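You operate a simulated robot arm through the tools that you are given. There is no shell and no other tool. Be economical: measure what you need, move in short steps, check, and stop when the job is done.

You are at the controls of a simulated two-armed robot. One attempt, no reset.

Task
On the packing table top, fold the green cloth in half, so that its two short edges meet.

It is judged by the outcome, as a careful person would: the job done as asked, and still so three seconds after it is handed in. It fails if anything else is knocked over, pushed out of place, dropped, spilled or broken. Flat cloth is picked up by pressing the open fingertips on it (5 to 10 N) and closing them slowly along it; thin cloth reads only 2 to 8 mm in the jaws.

Robot
Two 7-joint arms with two-finger parallel grippers on one trunk, on a base that drives. Base frame: it is fixed to the floor where the robot stands at the start and does not move with it; the origin is under the middle of the robot, x ahead of it, y to its left, z up; the surface under the hand at the start is at about z = 86. Readings come in cm, degrees, newtons and seconds.
The left shoulder is at the start at [7, 16.3, 117], the right one opposite. With the tool pointing down near the work surface each hand reaches from about 40 to 88 cm from the robot's upright axis, wherever it stands, measured 20 degrees to its own side. Places, roughly: packing table top [60, -10, 90]. Payload 3.43 kg a hand.
Tool frame (each hand has its own): the origin (TCP) lies between the finger pads and is the grasp point; the fingertips stand 3.4 cm ahead of it; z points along the fingers, y is the line along which they close. The gripper opens to 12.8 cm. The fingers are 2.4 cm wide and 1.2 cm thick; the gripper's body (4.8 by 13 cm) begins 9.6 cm behind the TCP.
Orientation is that of the tool frame in the base frame, as [roll, pitch, yaw] about the fixed x, y, z axes, in that order (R = Rz(yaw) Ry(pitch) Rx(roll)). With the fingers straight down and closing along the base's y, the tool's x points along the base's -x, its y along +y and its z along -z.

Tools
- The arms move only by the tool play_rows. It takes "left_motion", "right_motion" or both (then of equal length, played together; a hand with none holds still); each is a list of rows, each a list of 7 numbers: the shift along the tool's x, y, z in cm, then the turn, a rotation vector about the tool's x, y, z in degrees, then the closure in counts, from 0 (fully open) to 255 (shut). In form: [[tx, ty, tz, rx, ry, rz, fingers], ...]. A call has 1 to 20 rows; each row shifts and turns the commanded pose from where the row before left it, along the tool's axes as they then stand. A row lasts 0.2 s, in which the tool goes at most 5 cm and 8.6 degrees; a call with a longer step from one row to the next is refused whole, and so is a gripper value outside its range. Where a pose cannot be reached the arm comes as near as it can. A force on the tool above 40 N (or 10 N above the force at the start of the call, whichever is more), or a blocked arm, ends the call early, and 0.2 s more pass. The fingers move at their own pace (about 15.3 cm/s each) and stop on an object; they squeeze with about 26 N. The grip force told is the motor's: it shows also when the fingers shut on nothing. Time passes only in rows, and 0.2 s behind the last, so rows that do not move let the fingers close. It gives the time, the measured TCP pose, the force on the tool (base axes), the opening and the grip force at its end, in the units of the frame above (readings bear some noise), with the torque about the TCP (base axes, N m) and any sound that the robot's microphone picked up.
- Cameras (640 x 400 px; columns grow to the right, rows downward): "scene" is now at [12.64, -1.01, 137.68]; the picture's right is [-0.13, -0.99, 0.00], its down [-0.77, 0.10, -0.63] and it looks along [0.63, -0.08, -0.77] (base axes); focal length 284 px, centre (320, 200). "left" rides on the left gripper at [7.6, 1.1, -16] in its tool frame; the picture's right is [-0.15, 0.99, 0.00], its down [-0.88, -0.13, -0.46] and it looks along [-0.45, -0.07, 0.89] (tool axes); focal length 234 px, centre (320, 200). "right" rides on the right gripper at [7.6, -1.1, -16] in its tool frame; the picture's right is [0.15, 0.99, 0.00], its down [-0.88, 0.13, -0.46] and it looks along [-0.45, 0.07, 0.89] (tool axes); focal length 234 px, centre (320, 200). There is no depth. A picture from a camera that has moved, and an enlarged one, comes with that camera's place and axes in the base frame and with its lens.
- capture(camera): a new picture of that camera. The clock stands still meanwhile.
- move_column(by): slides the trunk up (or, below 0, down) by that many cm; the arms and the scene camera ride with it, the base frame stays. It gives what a move gives, with no picture.
- base_move(legs): drives the robot by 1 to 6 legs, each [ahead, left, turn to the left] in cm, cm and degrees, along the robot's own axes; the way and the turn of a leg run together, so that a leg with both is an arc; at most 150 cm and 180 degrees a leg. The arms and the cameras ride along, it lands a little off, and it stops where it bumps. It gives what a move gives.
- turn_head(pan, tilt): turns the head with the scene camera to pan (to the left, within 86 degrees either way) and tilt (down, from -29 to 69), counted from straight ahead of the robot. It gives what a move gives.
- close_up(camera, box): a new picture of the part [left, top, right, bottom] of that camera's present view, enlarged. The clock stands still meanwhile.
- finish_job(): hands the job in; it is judged then, once.

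Go step by step. Nothing tells you exact positions but the pictures and the camera data: compare them with the known pose of the tool, close in by small moves and look again before you grip or let go. The budget is 120 turns and 88 pictures, counting those below and the enlarged ones. Unless the task says otherwise, let go and move clear before handing in, and close with one line.

The tools are called after ">>>" by a JSON object that holds its "op" and its "data". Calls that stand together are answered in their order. play_rows: Moves the arms, as the interface text tells. Its arguments: {"type":"object","properties":{"left_motion":{"type":"array"},"right_motion":{"type":"array"}},"required":[]} The other tools are called the same way: move_column (by) slides the trunk up or down; base_move (legs) drives the base; turn_head (pan, tilt) turns the head that bears the scene camera; capture (camera) takes a picture; close_up (camera, box) takes an enlarged picture of a part of a camera's view; finish_job () hands the job in.

At the start:

```text
t: 0.0
left_tool_pos: [46.16, 24.37, 100.81]
left_orientation: [180.0, 0.0, -180.0]
left_ft_force: [0.2, -0.4, -1.5]
left_moment: [-0.02, -0.02, 0.02]
left_grip_width: 12.79
left_grasp_force: 0.1
right_tool_pos: [40.15, -18.24, 110.35]
right_orientation: [180.0, 0.1, -180.0]
right_ft_force: [0.9, 0.1, 0.2]
right_moment: [-0.04, 0.02, -0.01]
right_grip_width: 12.77
right_grasp_force: 0.1
trunk travel left (down, up): [-65.0, 29.0]
robot x, y, heading: [0.25, -0.12, 0.2]
head pan, tilt: [-7.3, 50.6]
```

scene: 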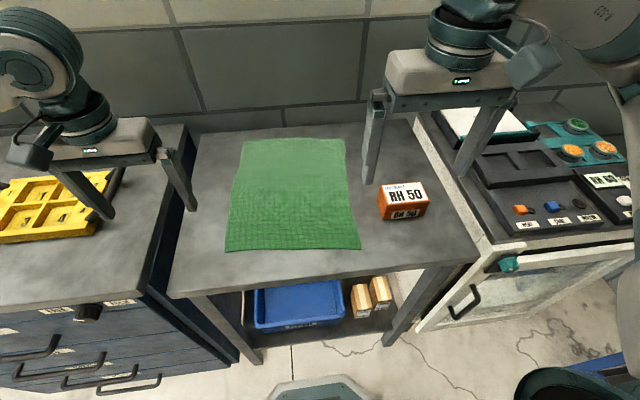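
right: 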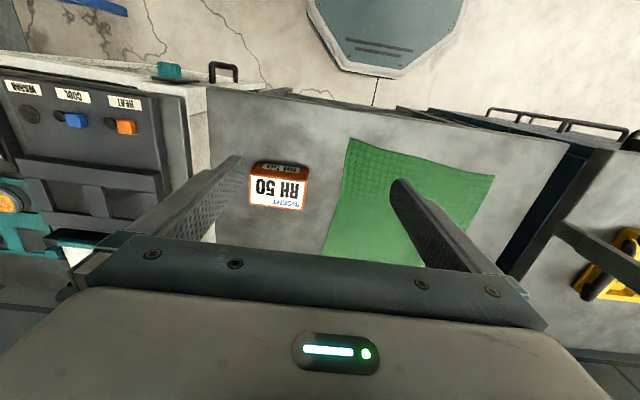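
left: 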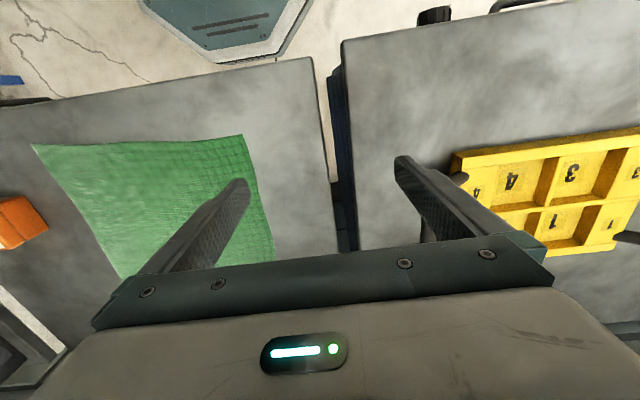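

The cloth's short edges are the near one (about x 41–44) and the far one (about x 77–80), and it is turned about 5° clockwise. The table is at z≈86. I'll bring both hands, fingers partly closed, over the two near corners and then look.

>>> {"op": "play_rows", "data": {"left_motion": [[0.7, -3.2, 0, 0, 0, 0, 190], [0.7, -3.2, 0, 0, 0, 0, 190], [0.7, -3.2, 0, 0, 0, 0, 190], [0.7, -3.1, 0, 0, 0, 0, 190], [0, 0, 1, 0, 0, 0, 190], [0, 0, 1, 0, 0, 0, 190], [0, 0, 1, 0, 0, 0, 190], [0, 0, 1, 0, 0, 5.5, 190], [0, 0, 0, 0, 0, 0, 190]], "right_motion": [[-0.2, 2, 0, 0, 0, 0, 190], [-0.2, 2, 0, 0, 0, 0, 190], [-0.2, 2, 0, 0, 0, 0, 190], [-0.2, 2, 0, 0, 0, 0, 190], [0, 0, 3.3, 0, 0, 0, 190], [0, 0, 3.3, 0, 0, 0, 190], [0, 0, 3.3, 0, 0, 0, 190], [0, 0, 3.3, 0, 0, 5.5, 190], [0, 0, 0, 0, 0, 0, 190]]}}

>>> {"op": "capture", "data": {"camera": "scene"}}

>>> {"op": "capture", "data": {"camera": "left"}}

>>> {"op": "capture", "data": {"camera": "right"}}

```text
t: 2.0
left_tool_pos: [43.27, 11.65, 96.76]
left_orientation: [-180.0, 0.0, 174.5]
left_ft_force: [1.0, 0.2, 0.6]
left_moment: [-0.01, 0.03, -0.02]
left_grip_width: 3.28
left_grasp_force: 0.0
right_tool_pos: [40.83, -10.54, 97.19]
right_orientation: [-179.9, 0.0, 174.5]
right_ft_force: [-0.4, 0.2, -0.2]
right_moment: [0.03, 0.02, 0.0]
right_grip_width: 3.25
right_grasp_force: 0.0
trunk travel left (down, up): [-65.0, 29.0]
robot x, y, heading: [0.08, -0.2, 0.1]
head pan, tilt: [-7.3, 50.6]
```

```text
84 pictures are left
camera scene: at [12.61, -0.99, 137.68], right [-0.13, -0.99, 0.0], down [-0.77, 0.1, -0.64], along [0.63, -0.08, -0.77], focal length 284 px, centre (320, 200)
```

scene: 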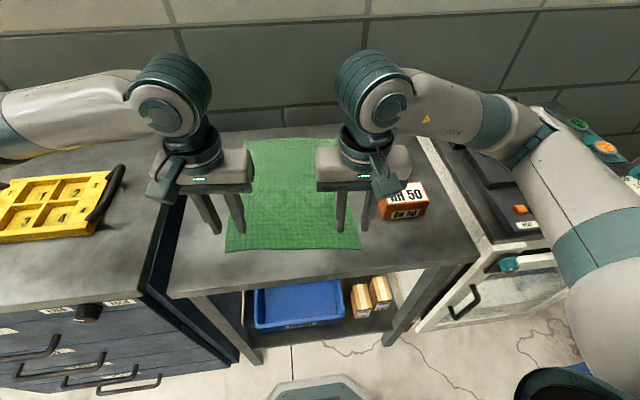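

```text
83 pictures are left
camera left: at [35.93, 13.43, 112.81], right [0.24, 0.97, 0.0], down [0.86, -0.21, 0.46], along [0.44, -0.11, -0.89], focal length 234 px, centre (320, 200)
```

left: 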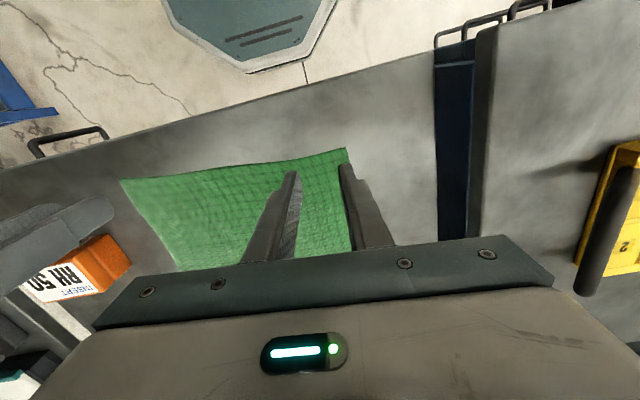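

```text
82 pictures are left
camera right: at [33.24, -10.81, 113.09], right [-0.05, 1.0, 0.0], down [0.89, 0.05, 0.46], along [0.46, 0.02, -0.89], focal length 234 px, centre (320, 200)
```

right: 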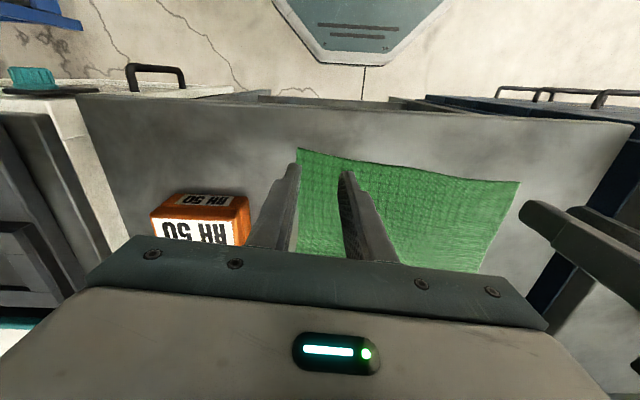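

Both cameras agree: the near corners are at about (43.3, 14.6) and (40.6, −13.0), and the fingers lie about 1.3 cm over the near edge. I'll go down to just above the cloth and then creep until there is contact.

>>> {"op": "play_rows", "data": {"left_motion": [[0, 0, 1.6, 0, 0, 0, 190], [0, 0, 1.6, 0, 0, 0, 190], [0, 0, 1.6, 0, 0, 0, 190], [0, 0, 1.4, 0, 0, 0, 190], [0, 0, 0.3, 0, 0, 0, 190], [0, 0, 0.2, 0, 0, 0, 190], [0, 0, 0.1, 0, 0, 0, 190]], "right_motion": [[0, 0, 1.7, 0, 0, 0, 190], [0, 0, 1.7, 0, 0, 0, 190], [0, 0, 1.7, 0, 0, 0, 190], [0, 0, 1.5, 0, 0, 0, 190], [0, 0, 0.3, 0, 0, 0, 190], [0, 0, 0.2, 0, 0, 0, 190], [0, 0, 0.1, 0, 0, 0, 190]]}}

```text
t: 3.6
left_tool_pos: [43.29, 11.64, 90.0]
left_orientation: [180.0, 0.0, 174.5]
left_ft_force: [0.0, 0.1, -0.2]
left_moment: [-0.04, -0.03, 0.01]
left_grip_width: 3.26
left_grasp_force: 0.0
right_tool_pos: [41.02, -10.49, 90.0]
right_orientation: [180.0, -0.1, 174.6]
right_ft_force: [0.0, -0.4, 0.4]
right_moment: [0.0, 0.02, -0.01]
right_grip_width: 3.24
right_grasp_force: 0.1
trunk travel left (down, up): [-65.0, 29.0]
robot x, y, heading: [-0.02, 0.03, 0.0]
head pan, tilt: [-7.3, 50.6]
```

>>> {"op": "play_rows", "data": {"left_motion": [[0, 0, 0.1, 0, 0, 0, 190], [0, 0, 0.1, 0, 0, 0, 190], [0, 0, 0.1, 0, 0, 0, 190], [0, 0, 0.1, 0, 0, 0, 190]], "right_motion": [[0, 0, 0.1, 0, 0, 0, 190], [0, 0, 0.1, 0, 0, 0, 190], [0, 0, 0.1, 0, 0, 0, 190], [0, 0, 0.1, 0, 0, 0, 190]]}}

```text
t: 4.6
left_tool_pos: [43.33, 11.62, 89.83]
left_orientation: [179.9, 0.0, 174.6]
left_ft_force: [0.0, 0.1, -0.6]
left_moment: [0.03, -0.03, 0.01]
left_grip_width: 3.27
left_grasp_force: 0.0
right_tool_pos: [40.88, -10.3, 89.37]
right_orientation: [180.0, 0.0, 174.5]
right_ft_force: [0.9, 0.1, 3.4]
right_moment: [-0.03, -0.05, -0.02]
right_grip_width: 3.25
right_grasp_force: 0.0
trunk travel left (down, up): [-65.0, 29.0]
robot x, y, heading: [-0.14, -0.25, 0.1]
head pan, tilt: [-7.3, 50.6]
```

The right fingertips are touching (3.4 N) and the left are nearly there. I'll press a little more.

>>> {"op": "play_rows", "data": {"left_motion": [[0, 0, 0.1, 0, 0, 0, 190], [0, 0, 0.1, 0, 0, 0, 190]], "right_motion": [[0, 0, 0.05, 0, 0, 0, 190], [0, 0, 0.05, 0, 0, 0, 190]]}}

```text
t: 5.2
left_tool_pos: [43.18, 11.56, 89.55]
left_orientation: [180.0, 0.2, 174.5]
left_ft_force: [0.8, -0.4, 3.9]
left_moment: [-0.01, -0.02, -0.02]
left_grip_width: 3.28
left_grasp_force: 0.0
right_tool_pos: [40.88, -10.42, 89.47]
right_orientation: [180.0, 0.2, 174.5]
right_ft_force: [2.4, -1.6, 18.2]
right_moment: [-0.13, -0.13, -0.01]
right_grip_width: 3.27
right_grasp_force: 0.1
trunk travel left (down, up): [-65.0, 29.0]
robot x, y, heading: [-0.05, 0.1, -0.1]
head pan, tilt: [-7.3, 50.6]
```

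>>> {"op": "play_rows", "data": {"left_motion": [[0, 0, 0.03, 0, 0, 0, 190]], "right_motion": [[0, 0, -0.07, 0, 0, 0, 190]]}}

```text
t: 5.6
left_tool_pos: [43.32, 11.62, 89.53]
left_orientation: [179.9, 0.1, 174.5]
left_ft_force: [0.9, 0.4, 11.6]
left_moment: [0.07, -0.11, -0.02]
left_grip_width: 3.28
left_grasp_force: 0.0
right_tool_pos: [40.83, -10.42, 89.46]
right_orientation: [180.0, 0.1, 174.5]
right_ft_force: [2.5, -0.3, 13.7]
right_moment: [-0.02, -0.14, -0.01]
right_grip_width: 3.24
right_grasp_force: 0.1
trunk travel left (down, up): [-65.0, 29.0]
robot x, y, heading: [0.31, 0.06, 0.0]
head pan, tilt: [-7.3, 50.6]
```

Slightly over 10 N on both, so I'll ease off a touch and close slowly.

>>> {"op": "play_rows", "data": {"left_motion": [[0, 0, -0.02, 0, 0, 0, 190], [0, 0, 0, 0, 0, 0, 194], [0, 0, 0, 0, 0, 0, 198], [0, 0, 0, 0, 0, 0, 202], [0, 0, 0, 0, 0, 0, 206], [0, 0, 0, 0, 0, 0, 210], [0, 0, 0, 0, 0, 0, 214], [0, 0, 0, 0, 0, 0, 218], [0, 0, 0, 0, 0, 0, 222], [0, 0, 0, 0, 0, 0, 226], [0, 0, 0, 0, 0, 0, 230], [0, 0, 0, 0, 0, 0, 235], [0, 0, 0, 0, 0, 0, 240], [0, 0, 0, 0, 0, 0, 245], [0, 0, 0, 0, 0, 0, 250], [0, 0, 0, 0, 0, 0, 255], [0, 0, 0, 0, 0, 0, 255]], "right_motion": [[0, 0, -0.04, 0, 0, 0, 190], [0, 0, 0, 0, 0, 0, 194], [0, 0, 0, 0, 0, 0, 198], [0, 0, 0, 0, 0, 0, 202], [0, 0, 0, 0, 0, 0, 206], [0, 0, 0, 0, 0, 0, 210], [0, 0, 0, 0, 0, 0, 214], [0, 0, 0, 0, 0, 0, 218], [0, 0, 0, 0, 0, 0, 222], [0, 0, 0, 0, 0, 0, 226], [0, 0, 0, 0, 0, 0, 230], [0, 0, 0, 0, 0, 0, 235], [0, 0, 0, 0, 0, 0, 240], [0, 0, 0, 0, 0, 0, 245], [0, 0, 0, 0, 0, 0, 250], [0, 0, 0, 0, 0, 0, 255], [0, 0, 0, 0, 0, 0, 255]]}}

>>> {"op": "capture", "data": {"camera": "scene"}}

>>> {"op": "close_up", "data": {"camera": "left", "box": [220, 100, 420, 260]}}

>>> {"op": "close_up", "data": {"camera": "right", "box": [220, 100, 420, 260]}}

```text
t: 9.2
left_tool_pos: [43.21, 11.49, 89.49]
left_orientation: [-179.9, 0.1, 174.6]
left_ft_force: [0.3, 0.9, 23.4]
left_moment: [-0.03, -0.12, 0.02]
left_grip_width: 0.17
left_grasp_force: 26.1
right_tool_pos: [40.74, -10.4, 89.69]
right_orientation: [180.0, 0.0, 174.5]
right_ft_force: [0.0, 0.3, 1.5]
right_moment: [0.02, 0.02, 0.0]
right_grip_width: 0.0
right_grasp_force: 26.1
trunk travel left (down, up): [-65.0, 29.0]
robot x, y, heading: [0.08, 0.04, 0.1]
head pan, tilt: [-7.3, 50.6]
```

```text
81 pictures are left
camera scene: at [12.44, -1.06, 137.7], right [-0.13, -0.99, 0.0], down [-0.77, 0.1, -0.64], along [0.63, -0.08, -0.77], focal length 284 px, centre (320, 200)
```

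scene: 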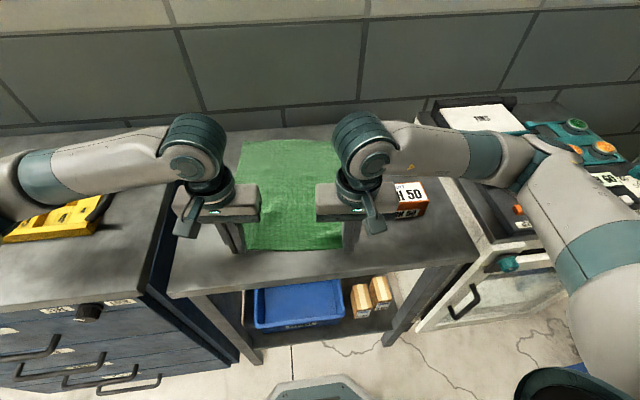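

```text
2.50 times, centred on (320, 180) of left
camera zoom: at [35.83, 13.41, 105.48], right [0.24, 0.97, 0.0], down [0.86, -0.21, 0.46], along [0.44, -0.11, -0.89], focal length 585 px, centre (320, 250)
```

zoom: 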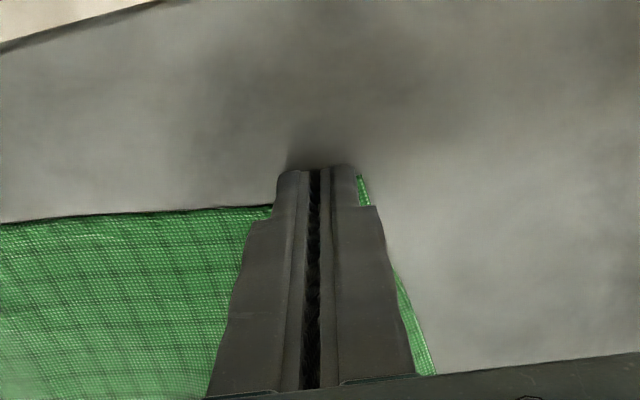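

```text
2.50 times, centred on (320, 180) of right
camera zoom: at [33.13, -10.75, 105.54], right [-0.05, 1.0, 0.0], down [0.89, 0.05, 0.46], along [0.46, 0.02, -0.89], focal length 585 px, centre (320, 250)
```

zoom: 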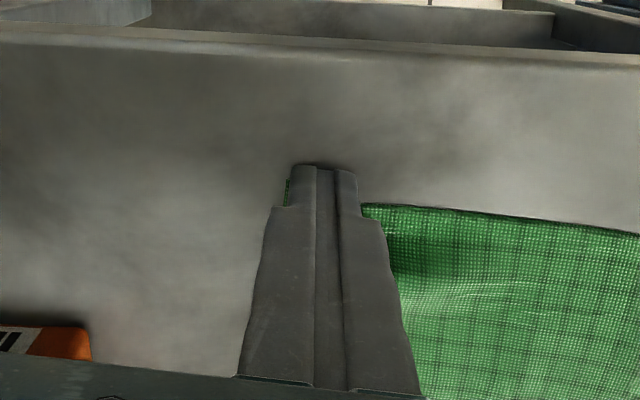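

The left hand holds cloth (1.7 mm). The right lost pressure and closed on nothing. I'll lift and open the right, then look at its corner.

>>> {"op": "play_rows", "data": {"right_motion": [[0, 0, -1, 0, 0, 0, 255], [0, 0, -2, 0, 0, 0, 190], [0, 0, 0, 0, 0, 0, 190]], "left_motion": [[0, 0, -0.08, 0, 0, 0, 255], [0, 0, 0, 0, 0, 0, 255], [0, 0, 0, 0, 0, 0, 255]]}}

>>> {"op": "capture", "data": {"camera": "right"}}

```text
t: 10.0
left_tool_pos: [43.16, 11.51, 89.6]
left_orientation: [-180.0, 0.1, 174.5]
left_ft_force: [-0.4, -1.2, 15.3]
left_moment: [-0.04, -0.09, -0.02]
left_grip_width: 0.2
left_grasp_force: 26.0
right_tool_pos: [40.84, -10.49, 92.52]
right_orientation: [179.9, 0.0, 174.6]
right_ft_force: [0.6, -0.2, 0.5]
right_moment: [0.0, 0.0, 0.03]
right_grip_width: 3.26
right_grasp_force: 0.2
trunk travel left (down, up): [-65.0, 29.0]
robot x, y, heading: [0.26, 0.2, -0.2]
head pan, tilt: [-7.3, 50.6]
```

```text
78 pictures are left
camera right: at [33.18, -10.77, 108.52], right [-0.05, 1.0, 0.0], down [0.89, 0.04, 0.46], along [0.46, 0.02, -0.89], focal length 234 px, centre (320, 200)
```

right: 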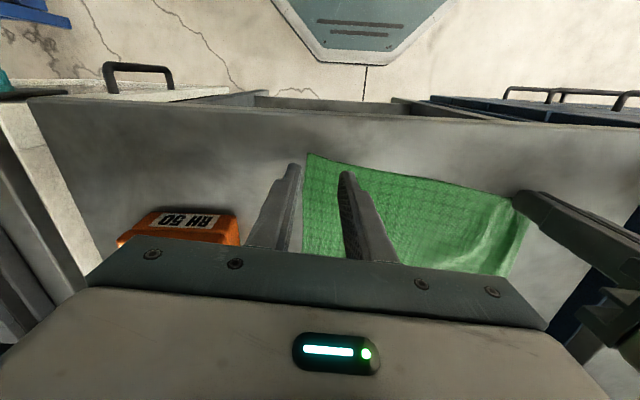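

The right corner moved to about (39.6, −11.6). I'll shift the right hand about 2 cm inward and press again, holding the pressure this time.

>>> {"op": "play_rows", "data": {"right_motion": [[0.5, 1.85, 0, 0, 0, 0, 190], [0, 0, 1.3, 0, 0, 0, 190], [0, 0, 1.3, 0, 0, 0, 190], [0, 0, 0.25, 0, 0, 0, 190], [0, 0, 0.1, 0, 0, 0, 190], [0, 0, 0.05, 0, 0, 0, 190]]}}

```text
t: 11.4
left_tool_pos: [43.33, 11.61, 89.51]
left_orientation: [-180.0, 0.0, 174.5]
left_ft_force: [0.0, 0.6, 8.4]
left_moment: [0.0, -0.01, 0.0]
left_grip_width: 0.2
left_grasp_force: 25.5
right_tool_pos: [40.57, -8.44, 89.47]
right_orientation: [179.9, 0.0, 174.6]
right_ft_force: [-0.8, -0.9, 4.5]
right_moment: [-0.05, 0.02, -0.01]
right_grip_width: 3.27
right_grasp_force: 0.5
trunk travel left (down, up): [-65.0, 29.0]
robot x, y, heading: [0.09, -0.01, 0.0]
head pan, tilt: [-7.3, 50.6]
```

>>> {"op": "play_rows", "data": {"right_motion": [[0, 0, 0.04, 0, 0, 0, 190], [0, 0, 0.0, 0, 0, 0, 197], [0, 0, 0.0, 0, 0, 0, 204], [0, 0, 0.0, 0, 0, 0, 210]]}}

```text
t: 12.4
left_tool_pos: [43.2, 11.56, 89.54]
left_orientation: [179.9, 0.0, 174.6]
left_ft_force: [-0.7, -0.7, 4.2]
left_moment: [-0.04, -0.03, 0.01]
left_grip_width: 0.21
left_grasp_force: 25.8
right_tool_pos: [40.48, -8.54, 89.61]
right_orientation: [-180.0, 0.1, 174.5]
right_ft_force: [0.7, 0.4, 15.1]
right_moment: [-0.03, -0.11, -0.01]
right_grip_width: 2.16
right_grasp_force: 0.1
trunk travel left (down, up): [-65.0, 29.0]
robot x, y, heading: [0.06, -0.14, -0.2]
head pan, tilt: [-7.3, 50.6]
```

>>> {"op": "play_rows", "data": {"right_motion": [[0, 0, 0.0, 0, 0, 0, 215], [0, 0, 0, 0, 0, 0, 220], [0, 0, 0, 0, 0, 0, 225], [0, 0, 0, 0, 0, 0, 230], [0, 0, 0, 0, 0, 0, 235]]}}

```text
t: 13.6
left_tool_pos: [43.18, 11.72, 89.65]
left_orientation: [-180.0, -0.1, 174.5]
left_ft_force: [0.3, -0.9, 1.4]
left_moment: [-0.02, 0.0, -0.03]
left_grip_width: 0.21
left_grasp_force: 25.6
right_tool_pos: [40.52, -8.42, 89.54]
right_orientation: [-179.9, 0.1, 174.6]
right_ft_force: [0.6, 1.5, 21.2]
right_moment: [0.0, -0.1, 0.01]
right_grip_width: 0.86
right_grasp_force: 0.0
trunk travel left (down, up): [-65.0, 29.0]
robot x, y, heading: [-0.18, 0.4, -0.2]
head pan, tilt: [-7.3, 50.6]
```

>>> {"op": "play_rows", "data": {"right_motion": [[0, 0, -0.03, 0, 0, 0, 240], [0, 0, 0, 0, 0, 0, 245], [0, 0, 0, 0, 0, 0, 250], [0, 0, 0, 0, 0, 0, 255], [0, 0, 0, 0, 0, 0, 255], [0, 0, 0, 0, 0, 0, 255]]}}

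>>> {"op": "close_up", "data": {"camera": "right", "box": [220, 100, 420, 260]}}

```text
t: 15.0
left_tool_pos: [43.19, 11.64, 89.46]
left_orientation: [-180.0, 0.0, 174.4]
left_ft_force: [0.0, -1.9, 1.4]
left_moment: [-0.06, 0.02, 0.01]
left_grip_width: 0.21
left_grasp_force: 25.6
right_tool_pos: [40.49, -8.49, 89.52]
right_orientation: [-180.0, 0.2, 174.5]
right_ft_force: [-0.5, 1.1, 15.3]
right_moment: [0.01, -0.01, 0.02]
right_grip_width: 0.25
right_grasp_force: 26.2
trunk travel left (down, up): [-65.0, 29.0]
robot x, y, heading: [0.13, 0.19, 0.2]
head pan, tilt: [-7.3, 50.6]
```

```text
2.50 times, centred on (320, 180) of right
camera zoom: at [32.86, -8.82, 105.51], right [-0.05, 1.0, 0.0], down [0.89, 0.05, 0.46], along [0.46, 0.02, -0.89], focal length 585 px, centre (320, 250)
```

zoom: 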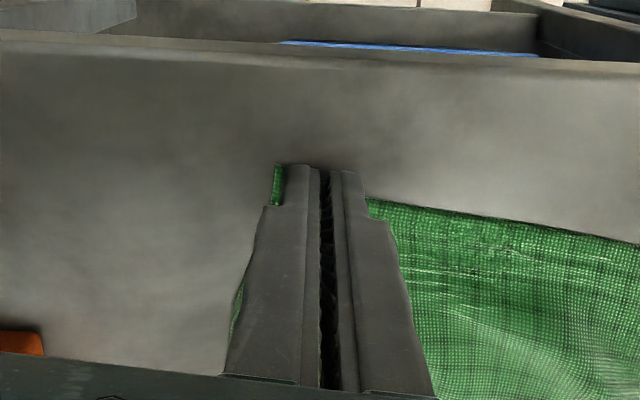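

Both hands hold cloth now (2.1 and 2.5 mm). I'll lift the near edge straight up a little and check.

>>> {"op": "play_rows", "data": {"left_motion": [[0, 0, -1, 0, 0, 0, 255], [0, 0, -1.5, 0, 0, 0, 255], [0, 0, -1.5, 0, 0, 0, 255], [0, 0, -1.5, 0, 0, 0, 255], [0, 0, -1.5, 0, 0, 0, 255], [0, 0, 0, 0, 0, 0, 255]], "right_motion": [[0, 0, -1, 0, 0, 0, 255], [0, 0, -1.5, 0, 0, 0, 255], [0, 0, -1.5, 0, 0, 0, 255], [0, 0, -1.5, 0, 0, 0, 255], [0, 0, -1.5, 0, 0, 0, 255], [0, 0, 0, 0, 0, 0, 255]]}}

>>> {"op": "capture", "data": {"camera": "scene"}}

>>> {"op": "capture", "data": {"camera": "right"}}

>>> {"op": "capture", "data": {"camera": "left"}}

```text
t: 16.4
left_tool_pos: [43.28, 11.62, 96.48]
left_orientation: [-180.0, 0.0, 174.5]
left_ft_force: [0.1, -1.0, -0.7]
left_moment: [0.03, -0.04, 0.01]
left_grip_width: 0.22
left_grasp_force: 26.2
right_tool_pos: [40.63, -8.55, 96.65]
right_orientation: [-180.0, 0.0, 174.5]
right_ft_force: [0.4, 0.2, -1.1]
right_moment: [-0.02, -0.02, -0.03]
right_grip_width: 0.22
right_grasp_force: 26.4
trunk travel left (down, up): [-65.0, 29.0]
robot x, y, heading: [0.02, 0.11, -0.1]
head pan, tilt: [-7.3, 50.6]
```

```text
76 pictures are left
camera scene: at [12.66, -1.02, 137.68], right [-0.13, -0.99, 0.0], down [-0.77, 0.1, -0.63], along [0.63, -0.08, -0.77], focal length 284 px, centre (320, 200)
```

scene: 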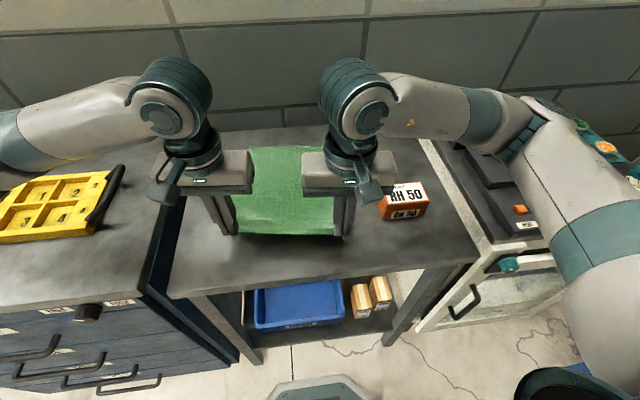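

```text
75 pictures are left
camera right: at [33.0, -8.82, 112.5], right [-0.05, 1.0, 0.0], down [0.89, 0.05, 0.46], along [0.45, 0.02, -0.89], focal length 234 px, centre (320, 200)
```

right: 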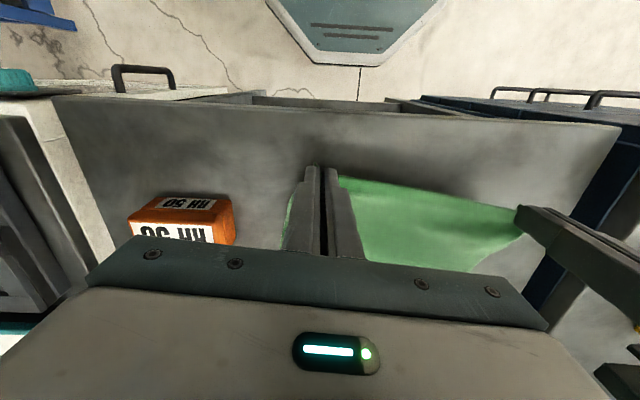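

```text
74 pictures are left
camera left: at [35.97, 13.44, 112.49], right [0.24, 0.97, 0.0], down [0.86, -0.21, 0.46], along [0.44, -0.11, -0.89], focal length 234 px, centre (320, 200)
```

left: 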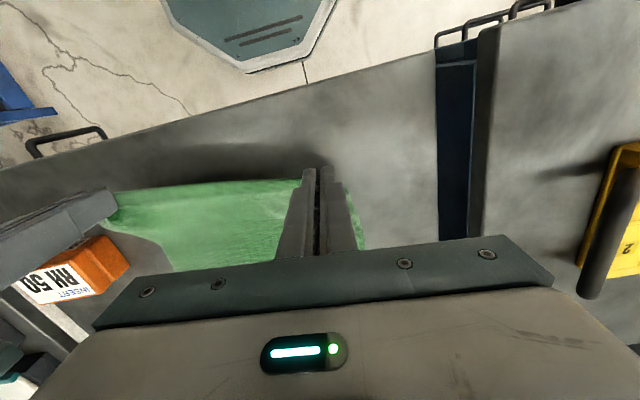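

Both corners are held. Lifting straight up dragged the far edge about 3 cm toward me (now x≈76). I'll carry the edge forward along the cloth in a low arc so that it doesn't pull again.

>>> {"op": "play_rows", "data": {"left_motion": [[-1, 0, 0, 0, 0, 0, 255], [-1.5, 0, 0, 0, 0, 0, 255], [-1.5, 0, -0.3, 0, 0, 0, 255], [-1.5, 0, -0.3, 0, 0, 0, 255], [-1.5, 0, -0.3, 0, 0, 0, 255], [-1.5, 0, -0.3, 0, 0, 0, 255], [-1.5, 0, -0.3, 0, 0, 0, 255], [-1.5, 0, -0.3, 0, 0, 0, 255], [-1.5, 0, 0, 0, 0, 0, 255], [-1, 0, 0, 0, 0, 0, 255], [0, 0, 0, 0, 0, 0, 255]], "right_motion": [[-1, 0, 0, 0, 0, 0, 255], [-1.5, 0, 0, 0, 0, 0, 255], [-1.5, 0, -0.3, 0, 0, 0, 255], [-1.5, 0, -0.3, 0, 0, 0, 255], [-1.5, 0, -0.3, 0, 0, 0, 255], [-1.5, 0, -0.3, 0, 0, 0, 255], [-1.5, 0, -0.3, 0, 0, 0, 255], [-1.5, 0, -0.3, 0, 0, 0, 255], [-1.5, 0, 0, 0, 0, 0, 255], [-1, 0, 0, 0, 0, 0, 255], [0, 0, 0, 0, 0, 0, 255]]}}

>>> {"op": "capture", "data": {"camera": "scene"}}

>>> {"op": "capture", "data": {"camera": "right"}}

>>> {"op": "capture", "data": {"camera": "left"}}

```text
t: 18.8
left_tool_pos: [57.28, 10.21, 98.27]
left_orientation: [-180.0, 0.0, 174.4]
left_ft_force: [-0.5, -0.9, 0.0]
left_moment: [0.0, 0.03, 0.0]
left_grip_width: 0.2
left_grasp_force: 26.0
right_tool_pos: [54.55, -9.98, 98.38]
right_orientation: [180.0, 0.0, 174.4]
right_ft_force: [0.1, -0.3, -0.5]
right_moment: [0.01, -0.01, 0.04]
right_grip_width: 0.22
right_grasp_force: 25.3
trunk travel left (down, up): [-65.0, 29.0]
robot x, y, heading: [-0.24, -0.03, -0.1]
head pan, tilt: [-7.3, 50.6]
```

```text
73 pictures are left
camera scene: at [12.62, -1.0, 137.68], right [-0.13, -0.99, 0.0], down [-0.77, 0.1, -0.64], along [0.63, -0.08, -0.77], focal length 284 px, centre (320, 200)
```

scene: 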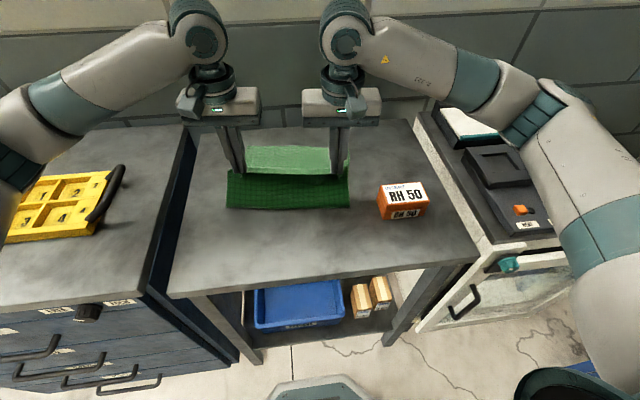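

```text
72 pictures are left
camera right: at [46.93, -10.19, 114.28], right [-0.05, 1.0, 0.0], down [0.89, 0.05, 0.46], along [0.46, 0.02, -0.89], focal length 234 px, centre (320, 200)
```

right: 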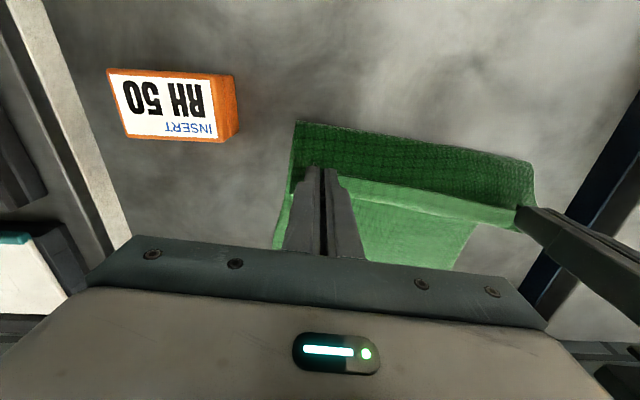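

```text
71 pictures are left
camera left: at [49.92, 12.06, 114.31], right [0.24, 0.97, 0.0], down [0.86, -0.21, 0.46], along [0.44, -0.11, -0.89], focal length 234 px, centre (320, 200)
```

left: 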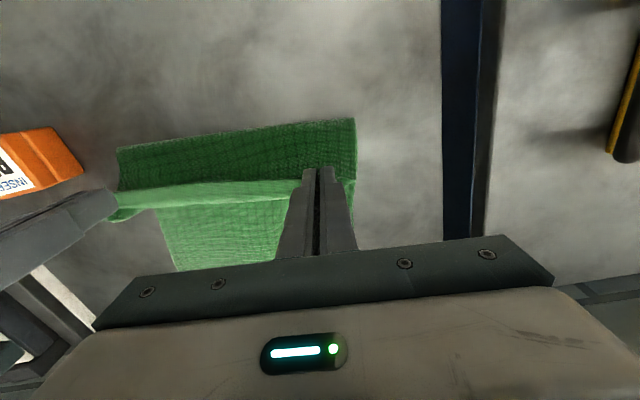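

The fold is forming well, with the far edge still around x≈75. I'll go forward another 13 cm and look again.

>>> {"op": "play_rows", "data": {"left_motion": [[-1, 0, 0, 0, 0, 0, 255], [-1.5, 0, 0, 0, 0, 0, 255], [-1.5, 0, 0, 0, 0, 0, 255], [-1.5, 0, 0, 0, 0, 0, 255], [-1.5, 0, 0, 0, 0, 0, 255], [-1.5, 0, 0, 0, 0, 0, 255], [-1.5, 0, 0, 0, 0, 0, 255], [-1.5, 0, 0, 0, 0, 0, 255], [-1.5, 0, 0, 0, 0, 0, 255], [0, 0, 0, 0, 0, 0, 255]], "right_motion": [[-1, 0, 0, 0, 0, 0, 255], [-1.5, 0, 0, 0, 0, 0, 255], [-1.5, 0, 0, 0, 0, 0, 255], [-1.5, 0, 0, 0, 0, 0, 255], [-1.5, 0, 0, 0, 0, 0, 255], [-1.5, 0, 0, 0, 0, 0, 255], [-1.5, 0, 0, 0, 0, 0, 255], [-1.5, 0, 0, 0, 0, 0, 255], [-1.5, 0, 0, 0, 0, 0, 255], [0, 0, 0, 0, 0, 0, 255]]}}

>>> {"op": "capture", "data": {"camera": "scene"}}

>>> {"op": "close_up", "data": {"camera": "scene", "box": [200, 90, 400, 230]}}

>>> {"op": "capture", "data": {"camera": "right"}}

>>> {"op": "capture", "data": {"camera": "left"}}

```text
t: 21.0
left_tool_pos: [70.21, 8.91, 98.35]
left_orientation: [-180.0, 0.0, 174.6]
left_ft_force: [-1.1, -0.2, 0.1]
left_moment: [0.01, -0.02, 0.06]
left_grip_width: 0.2
left_grasp_force: 26.0
right_tool_pos: [67.5, -10.94, 98.27]
right_orientation: [179.9, 0.0, 174.5]
right_ft_force: [-0.8, 0.7, -0.2]
right_moment: [0.0, -0.01, 0.01]
right_grip_width: 0.22
right_grasp_force: 25.7
trunk travel left (down, up): [-65.0, 29.0]
robot x, y, heading: [0.01, -0.24, -0.4]
head pan, tilt: [-7.3, 50.6]
```

```text
70 pictures are left
camera scene: at [12.61, -1.0, 137.68], right [-0.13, -0.99, 0.0], down [-0.77, 0.1, -0.64], along [0.63, -0.08, -0.77], focal length 284 px, centre (320, 200)
```

scene: 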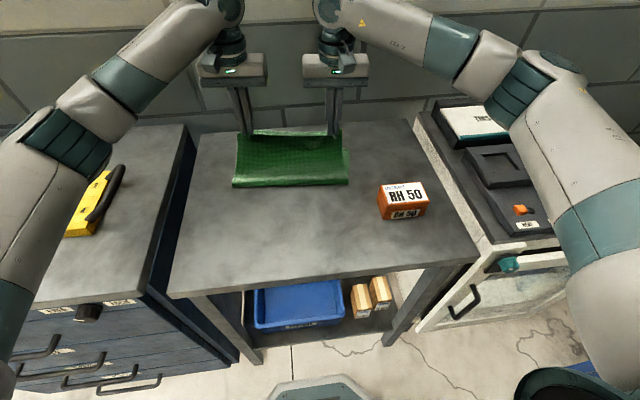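

```text
2.86 times, centred on (300, 160) of scene
camera zoom: at [12.61, -1.0, 137.68], right [-0.13, -0.99, 0.0], down [-0.77, 0.1, -0.64], along [0.63, -0.08, -0.77], focal length 811 px, centre (377, 314)
```

zoom: 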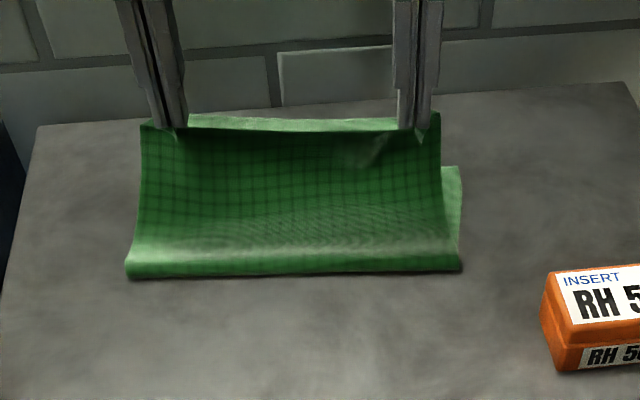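

```text
68 pictures are left
camera right: at [59.88, -11.39, 114.28], right [-0.05, 1.0, 0.0], down [0.89, 0.05, 0.46], along [0.45, 0.02, -0.89], focal length 234 px, centre (320, 200)
```

right: 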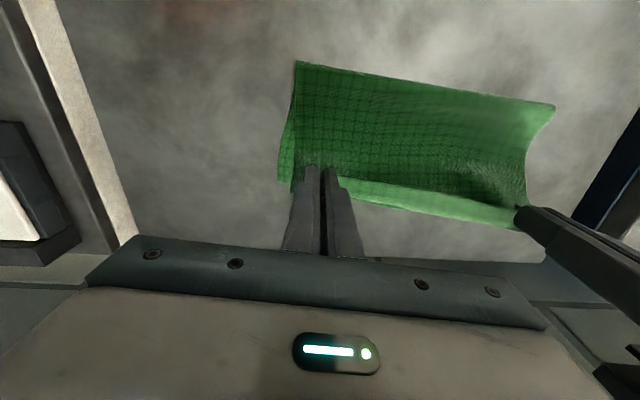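

```text
67 pictures are left
camera left: at [62.83, 10.86, 114.26], right [0.24, 0.97, 0.0], down [0.86, -0.21, 0.46], along [0.44, -0.11, -0.89], focal length 234 px, centre (320, 200)
```

left: 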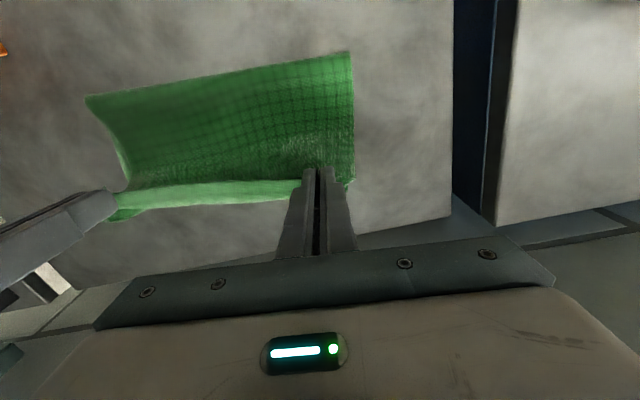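

The bottom layer's far corners are now at about (72.2, −16.5) and (75.2, 11.6), and the held edge's corners at about (69.4, −13.8) and (71, 11.8). I'll go about 4 cm further forward with a small shift to the right, and then lower.

>>> {"op": "play_rows", "data": {"left_motion": [[-1.2, -0.2, 0, 0, 0, 0, 255], [-1.3, -0.2, 0, 0, 0, 0, 255], [-1.3, -0.1, 0.5, 0, 0, 0, 255], [0, 0, 1, 0, 0, 0, 255], [0, 0, 1, 0, 0, 0, 255], [0, 0, 1, 0, 0, 0, 255], [0, 0, 1, 0, 0, 0, 255], [0, 0, 1, 0, 0, 0, 255], [0, 0, 0, 0, 0, 0, 255]], "right_motion": [[-1.5, -0.5, 0, 0, 0, 0, 255], [-1.6, -0.5, 0, 0, 0, 0, 255], [-1.5, -0.3, 0.5, 0, 0, 0, 255], [0, 0, 1, 0, 0, 0, 255], [0, 0, 1, 0, 0, 0, 255], [0, 0, 1, 0, 0, 0, 255], [0, 0, 1, 0, 0, 0, 255], [0, 0, 1, 0, 0, 0, 255], [0, 0, 0, 0, 0, 0, 255]]}}

>>> {"op": "close_up", "data": {"camera": "scene", "box": [200, 90, 400, 230]}}

>>> {"op": "capture", "data": {"camera": "right"}}

>>> {"op": "capture", "data": {"camera": "left"}}

```text
t: 23.0
left_tool_pos: [73.96, 8.17, 92.84]
left_orientation: [-180.0, 0.0, 174.5]
left_ft_force: [-0.5, -7.8, -0.5]
left_moment: [-0.3, 0.03, -0.04]
left_grip_width: 0.19
left_grasp_force: 26.2
right_tool_pos: [71.81, -12.72, 92.78]
right_orientation: [-179.9, 0.0, 174.5]
right_ft_force: [0.2, 7.6, 1.1]
right_moment: [0.24, -0.04, 0.05]
right_grip_width: 0.22
right_grasp_force: 26.2
trunk travel left (down, up): [-65.0, 29.0]
robot x, y, heading: [0.13, -0.17, 0.2]
head pan, tilt: [-7.3, 50.6]
```

```text
2.86 times, centred on (300, 160) of scene
camera zoom: at [12.62, -1.01, 137.68], right [-0.13, -0.99, 0.0], down [-0.77, 0.1, -0.64], along [0.63, -0.08, -0.77], focal length 811 px, centre (377, 314)
```

zoom: 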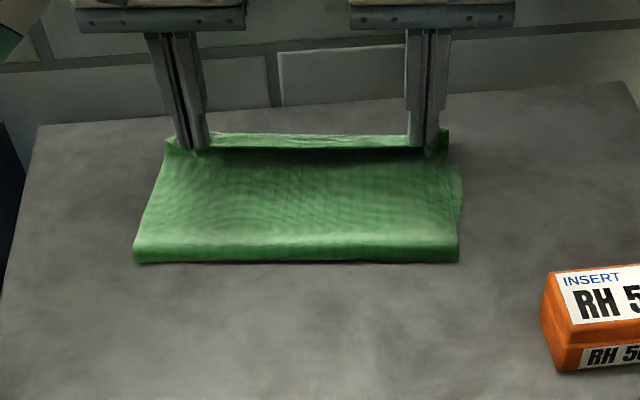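

```text
65 pictures are left
camera right: at [64.27, -13.14, 108.75], right [-0.05, 1.0, 0.0], down [0.89, 0.05, 0.46], along [0.46, 0.02, -0.89], focal length 234 px, centre (320, 200)
```

right: 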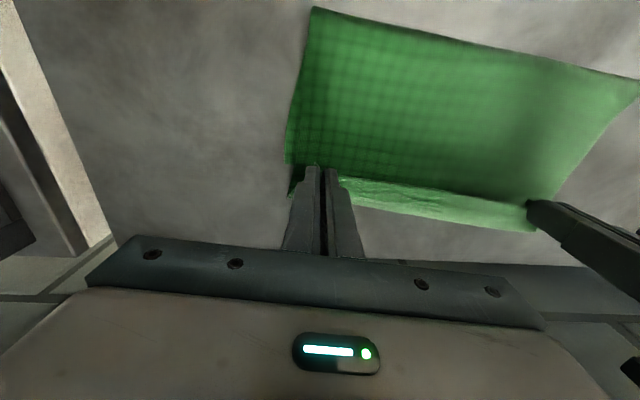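

```text
64 pictures are left
camera left: at [66.59, 9.99, 108.79], right [0.24, 0.97, 0.0], down [0.86, -0.21, 0.46], along [0.44, -0.11, -0.89], focal length 234 px, centre (320, 200)
```

left: 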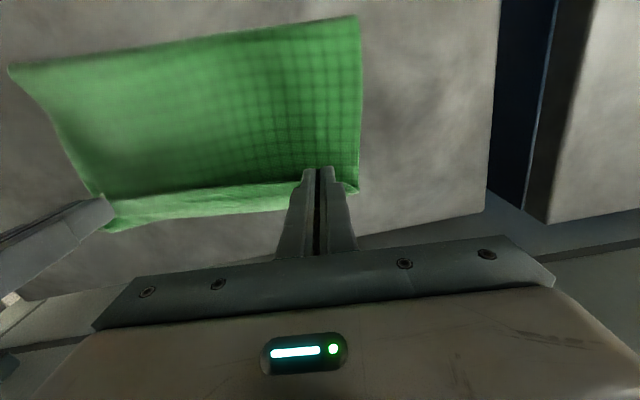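

The hands pull the edge taut (8 N), so I'll ease them together slightly and lower nearly onto the cloth.

>>> {"op": "play_rows", "data": {"left_motion": [[0, -0.2, 0.6, 0, 0, 0, 255], [0, 0, 0.6, 0, 0, 0, 255], [0, 0, 0.5, 0, 0, 0, 255], [0, 0, 0.5, 0, 0, 0, 255], [0, 0, 0.3, 0, 0, 0, 255], [0, 0, 0, 0, 0, 0, 255]], "right_motion": [[0.2, 0.2, 0.6, 0, 0, 0, 255], [0.2, 0, 0.6, 0, 0, 0, 255], [0, 0, 0.5, 0, 0, 0, 255], [0, 0, 0.5, 0, 0, 0, 255], [0, 0, 0.3, 0, 0, 0, 255], [0, 0, 0, 0, 0, 0, 255]]}}

>>> {"op": "close_up", "data": {"camera": "scene", "box": [200, 90, 400, 230]}}

>>> {"op": "close_up", "data": {"camera": "right", "box": [240, 120, 440, 260]}}

>>> {"op": "close_up", "data": {"camera": "left", "box": [200, 120, 400, 260]}}

```text
t: 24.4
left_tool_pos: [73.85, 7.99, 90.25]
left_orientation: [-180.0, 0.0, 174.5]
left_ft_force: [-0.3, -3.0, 0.5]
left_moment: [-0.12, 0.03, 0.0]
left_grip_width: 0.22
left_grasp_force: 26.2
right_tool_pos: [71.48, -12.58, 90.33]
right_orientation: [180.0, 0.1, 174.6]
right_ft_force: [0.3, 3.0, 2.4]
right_moment: [0.08, -0.03, 0.02]
right_grip_width: 0.23
right_grasp_force: 25.8
trunk travel left (down, up): [-65.0, 29.0]
robot x, y, heading: [-0.1, -0.06, -0.1]
head pan, tilt: [-7.3, 50.6]
```

```text
2.86 times, centred on (300, 160) of scene
camera zoom: at [12.64, -1.01, 137.68], right [-0.13, -0.99, 0.0], down [-0.77, 0.1, -0.63], along [0.63, -0.08, -0.77], focal length 811 px, centre (377, 314)
```

zoom: 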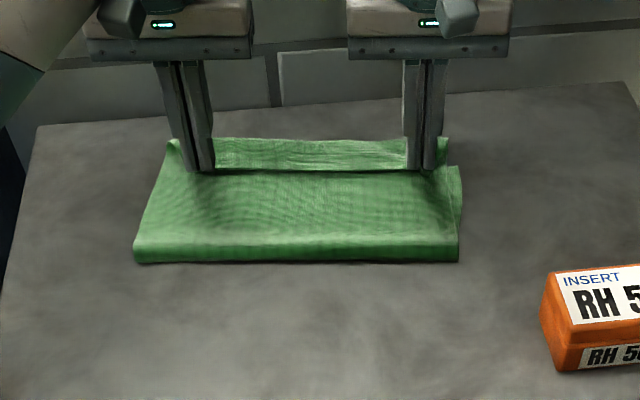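

```text
2.86 times, centred on (340, 190) of right
camera zoom: at [63.9, -12.94, 106.28], right [-0.05, 1.0, 0.0], down [0.89, 0.05, 0.46], along [0.46, 0.02, -0.89], focal length 669 px, centre (263, 229)
```

zoom: 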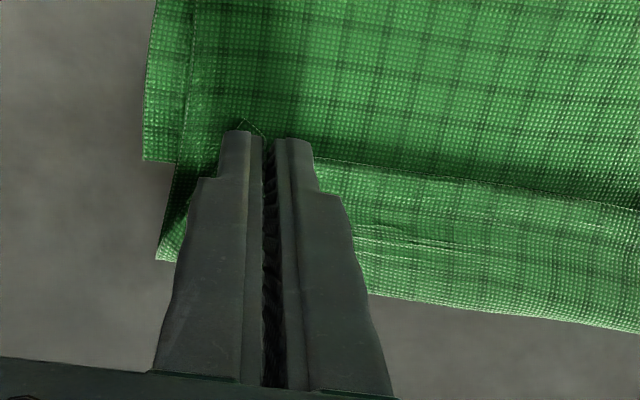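

```text
2.86 times, centred on (300, 190) of left
camera zoom: at [66.54, 9.81, 106.26], right [0.24, 0.97, 0.0], down [0.86, -0.21, 0.46], along [0.44, -0.11, -0.89], focal length 669 px, centre (377, 229)
```

zoom: 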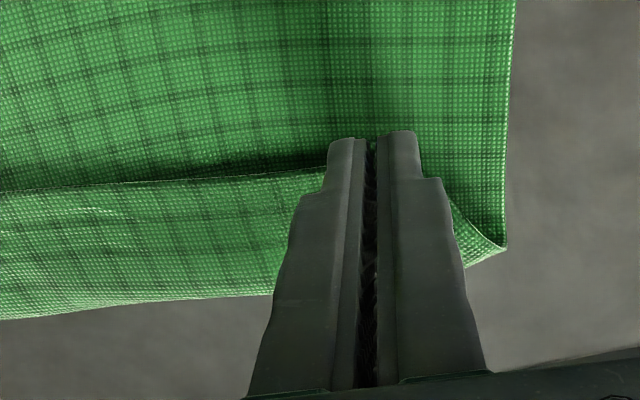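

The held edge is curling back: the clamp keeps it pointing toward me, so a flap about 4 cm wide is doubled over and only about 12 cm lies under the fold. Laying the near edge down at the far side won't come clean. I'll undo it by carrying the edge back, then fold far edge to near, where the fingers can tilt naturally so the edge lies flat.

>>> {"op": "play_rows", "data": {"left_motion": [[0, -0.1, -1.5, 0, 0, 0, 255], [0, -0.1, -2, 0, 0, 0, 255], [1, 0, -2, 0, 0, 0, 255], [2, 0, -2, 0, 0, 0, 255], [2, 0, 0, 0, 0, 0, 255], [2, 0, 0, 0, 0, 0, 255], [2, 0, 0, 0, 0, 0, 255], [2, 0, 0, 0, 0, 0, 255], [2, 0, 0, 0, 0, 0, 255], [2, 0, 0, 0, 0, 0, 255], [2, 0, 0, 0, 0, 0, 255], [2, 0, 0, 0, 0, 0, 255], [2, 0, 0, 0, 0, 0, 255], [2, 0, 0, 0, 0, 0, 255], [2, 0, 0, 0, 0, 0, 255], [2, 0, 0, 0, 0, 0, 255], [2, 0, 1, 0, 0, 0, 255], [1.6, 0, 1, 0, 0, 0, 255], [1, 0, 1, 0, 0, 0, 255], [0, 0, 0, 0, 0, 0, 255]], "right_motion": [[0, 0.1, -1.5, 0, 0, 0, 255], [0, 0.1, -2, 0, 0, 0, 255], [1, 0, -2, 0, 0, 0, 255], [2, 0, -2, 0, 0, 0, 255], [2, 0, 0, 0, 0, 0, 255], [2, 0, 0, 0, 0, 0, 255], [2, 0, 0, 0, 0, 0, 255], [2, 0, 0, 0, 0, 0, 255], [2, 0, 0, 0, 0, 0, 255], [2, 0, 0, 0, 0, 0, 255], [2, 0, 0, 0, 0, 0, 255], [2, 0, 0, 0, 0, 0, 255], [2, 0, 0, 0, 0, 0, 255], [2, 0, 0, 0, 0, 0, 255], [2, 0, 0, 0, 0, 0, 255], [2, 0, 0, 0, 0, 0, 255], [2, 0, 1, 0, 0, 0, 255], [1.7, 0, 1, 0, 0, 0, 255], [1, 0, 1, 0, 0, 0, 255], [0, 0, 0, 0, 0, 0, 255]]}}

>>> {"op": "capture", "data": {"camera": "scene"}}

```text
t: 28.6
left_tool_pos: [42.36, 10.7, 94.76]
left_orientation: [-180.0, 0.0, 174.5]
left_ft_force: [-0.1, -1.0, 0.0]
left_moment: [-0.02, 0.0, 0.0]
left_grip_width: 0.2
left_grasp_force: 25.8
right_tool_pos: [39.99, -9.3, 94.89]
right_orientation: [-180.0, 0.0, 174.5]
right_ft_force: [-0.6, -0.2, 0.3]
right_moment: [-0.04, -0.01, -0.03]
right_grip_width: 0.23
right_grasp_force: 26.4
trunk travel left (down, up): [-65.0, 29.0]
robot x, y, heading: [-0.0, -0.18, 0.1]
head pan, tilt: [-7.3, 50.6]
```

```text
60 pictures are left
camera scene: at [12.65, -1.02, 137.68], right [-0.13, -0.99, 0.0], down [-0.77, 0.1, -0.63], along [0.63, -0.08, -0.77], focal length 284 px, centre (320, 200)
```

scene: 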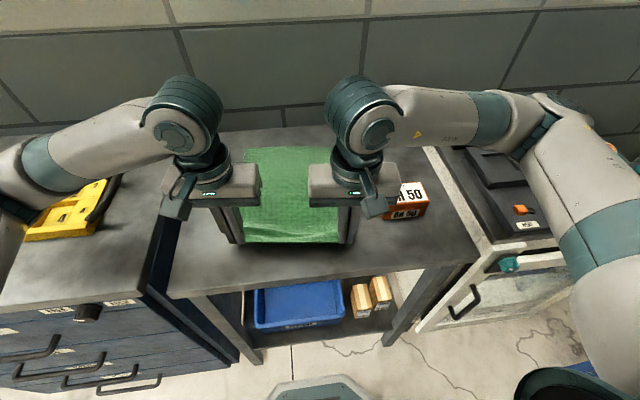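

The cloth is back nearly flat. I'll lower, open gently to spread the pinched folds, and lift clear.

>>> {"op": "play_rows", "data": {"left_motion": [[0, 0, 1.5, 0, 0, 0, 255], [0, 0, 1.5, 0, 0, 0, 255], [0, 0, 1.2, 0, 0, 0, 255], [0, 0, 0.7, 0, 0, 0, 255], [0, 0, 0, 0, 0, 0, 245], [0, 0, 0, 0, 0, 0, 230], [0, 0, 0, 0, 0, 0, 215], [0, 0, 0, 0, 0, 0, 200], [0, 0, -2, 0, 0, 0, 190], [0, 0, -4, 0, 0, 0, 190], [0, 0, -4, 0, 0, 0, 190]], "right_motion": [[0, 0, 1.5, 0, 0, 0, 255], [0, 0, 1.5, 0, 0, 0, 255], [0, 0, 1.3, 0, 0, 0, 255], [0, 0, 0.7, 0, 0, 0, 255], [0, 0, 0, 0, 0, 0, 245], [0, 0, 0, 0, 0, 0, 230], [0, 0, 0, 0, 0, 0, 215], [0, 0, 0, 0, 0, 0, 200], [0, 0, -2, 0, 0, 0, 190], [0, 0, -4, 0, 0, 0, 190], [0, 0, -4, 0, 0, 0, 190]]}}

>>> {"op": "capture", "data": {"camera": "scene"}}

>>> {"op": "capture", "data": {"camera": "left"}}

```text
t: 31.0
left_tool_pos: [42.37, 10.72, 100.02]
left_orientation: [180.0, 0.1, 174.6]
left_ft_force: [0.8, -0.4, 0.5]
left_moment: [0.04, 0.0, 0.0]
left_grip_width: 3.27
left_grasp_force: 0.0
right_tool_pos: [39.85, -9.56, 99.92]
right_orientation: [-179.9, 0.0, 174.5]
right_ft_force: [0.9, 0.4, -0.4]
right_moment: [0.01, -0.03, -0.01]
right_grip_width: 3.26
right_grasp_force: 0.2
trunk travel left (down, up): [-65.0, 29.0]
robot x, y, heading: [0.17, 0.13, 0.0]
head pan, tilt: [-7.3, 50.6]
```

```text
59 pictures are left
camera scene: at [12.54, -1.02, 137.67], right [-0.13, -0.99, 0.0], down [-0.77, 0.1, -0.64], along [0.63, -0.08, -0.77], focal length 284 px, centre (320, 200)
```

scene: 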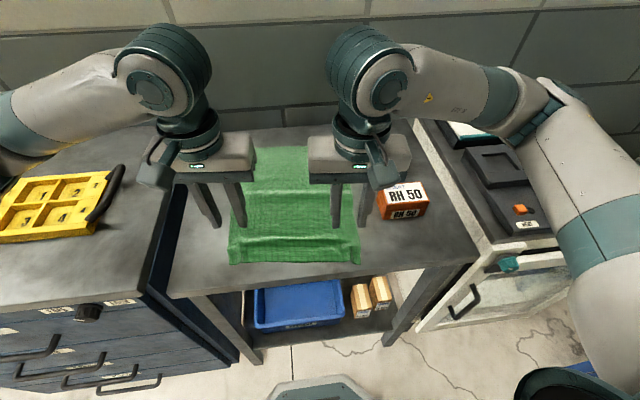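

```text
58 pictures are left
camera left: at [34.98, 12.56, 116.0], right [0.24, 0.97, 0.0], down [0.86, -0.21, 0.46], along [0.44, -0.11, -0.89], focal length 234 px, centre (320, 200)
```

left: 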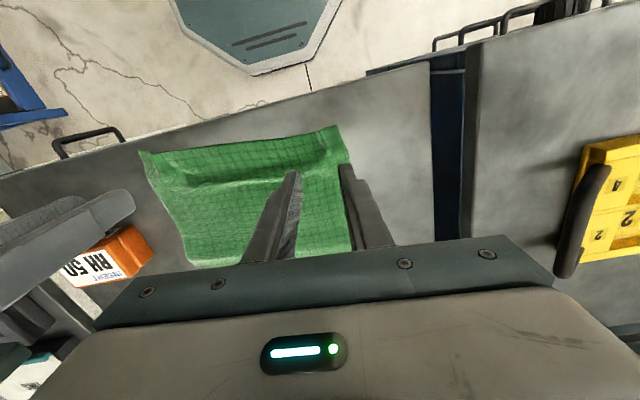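

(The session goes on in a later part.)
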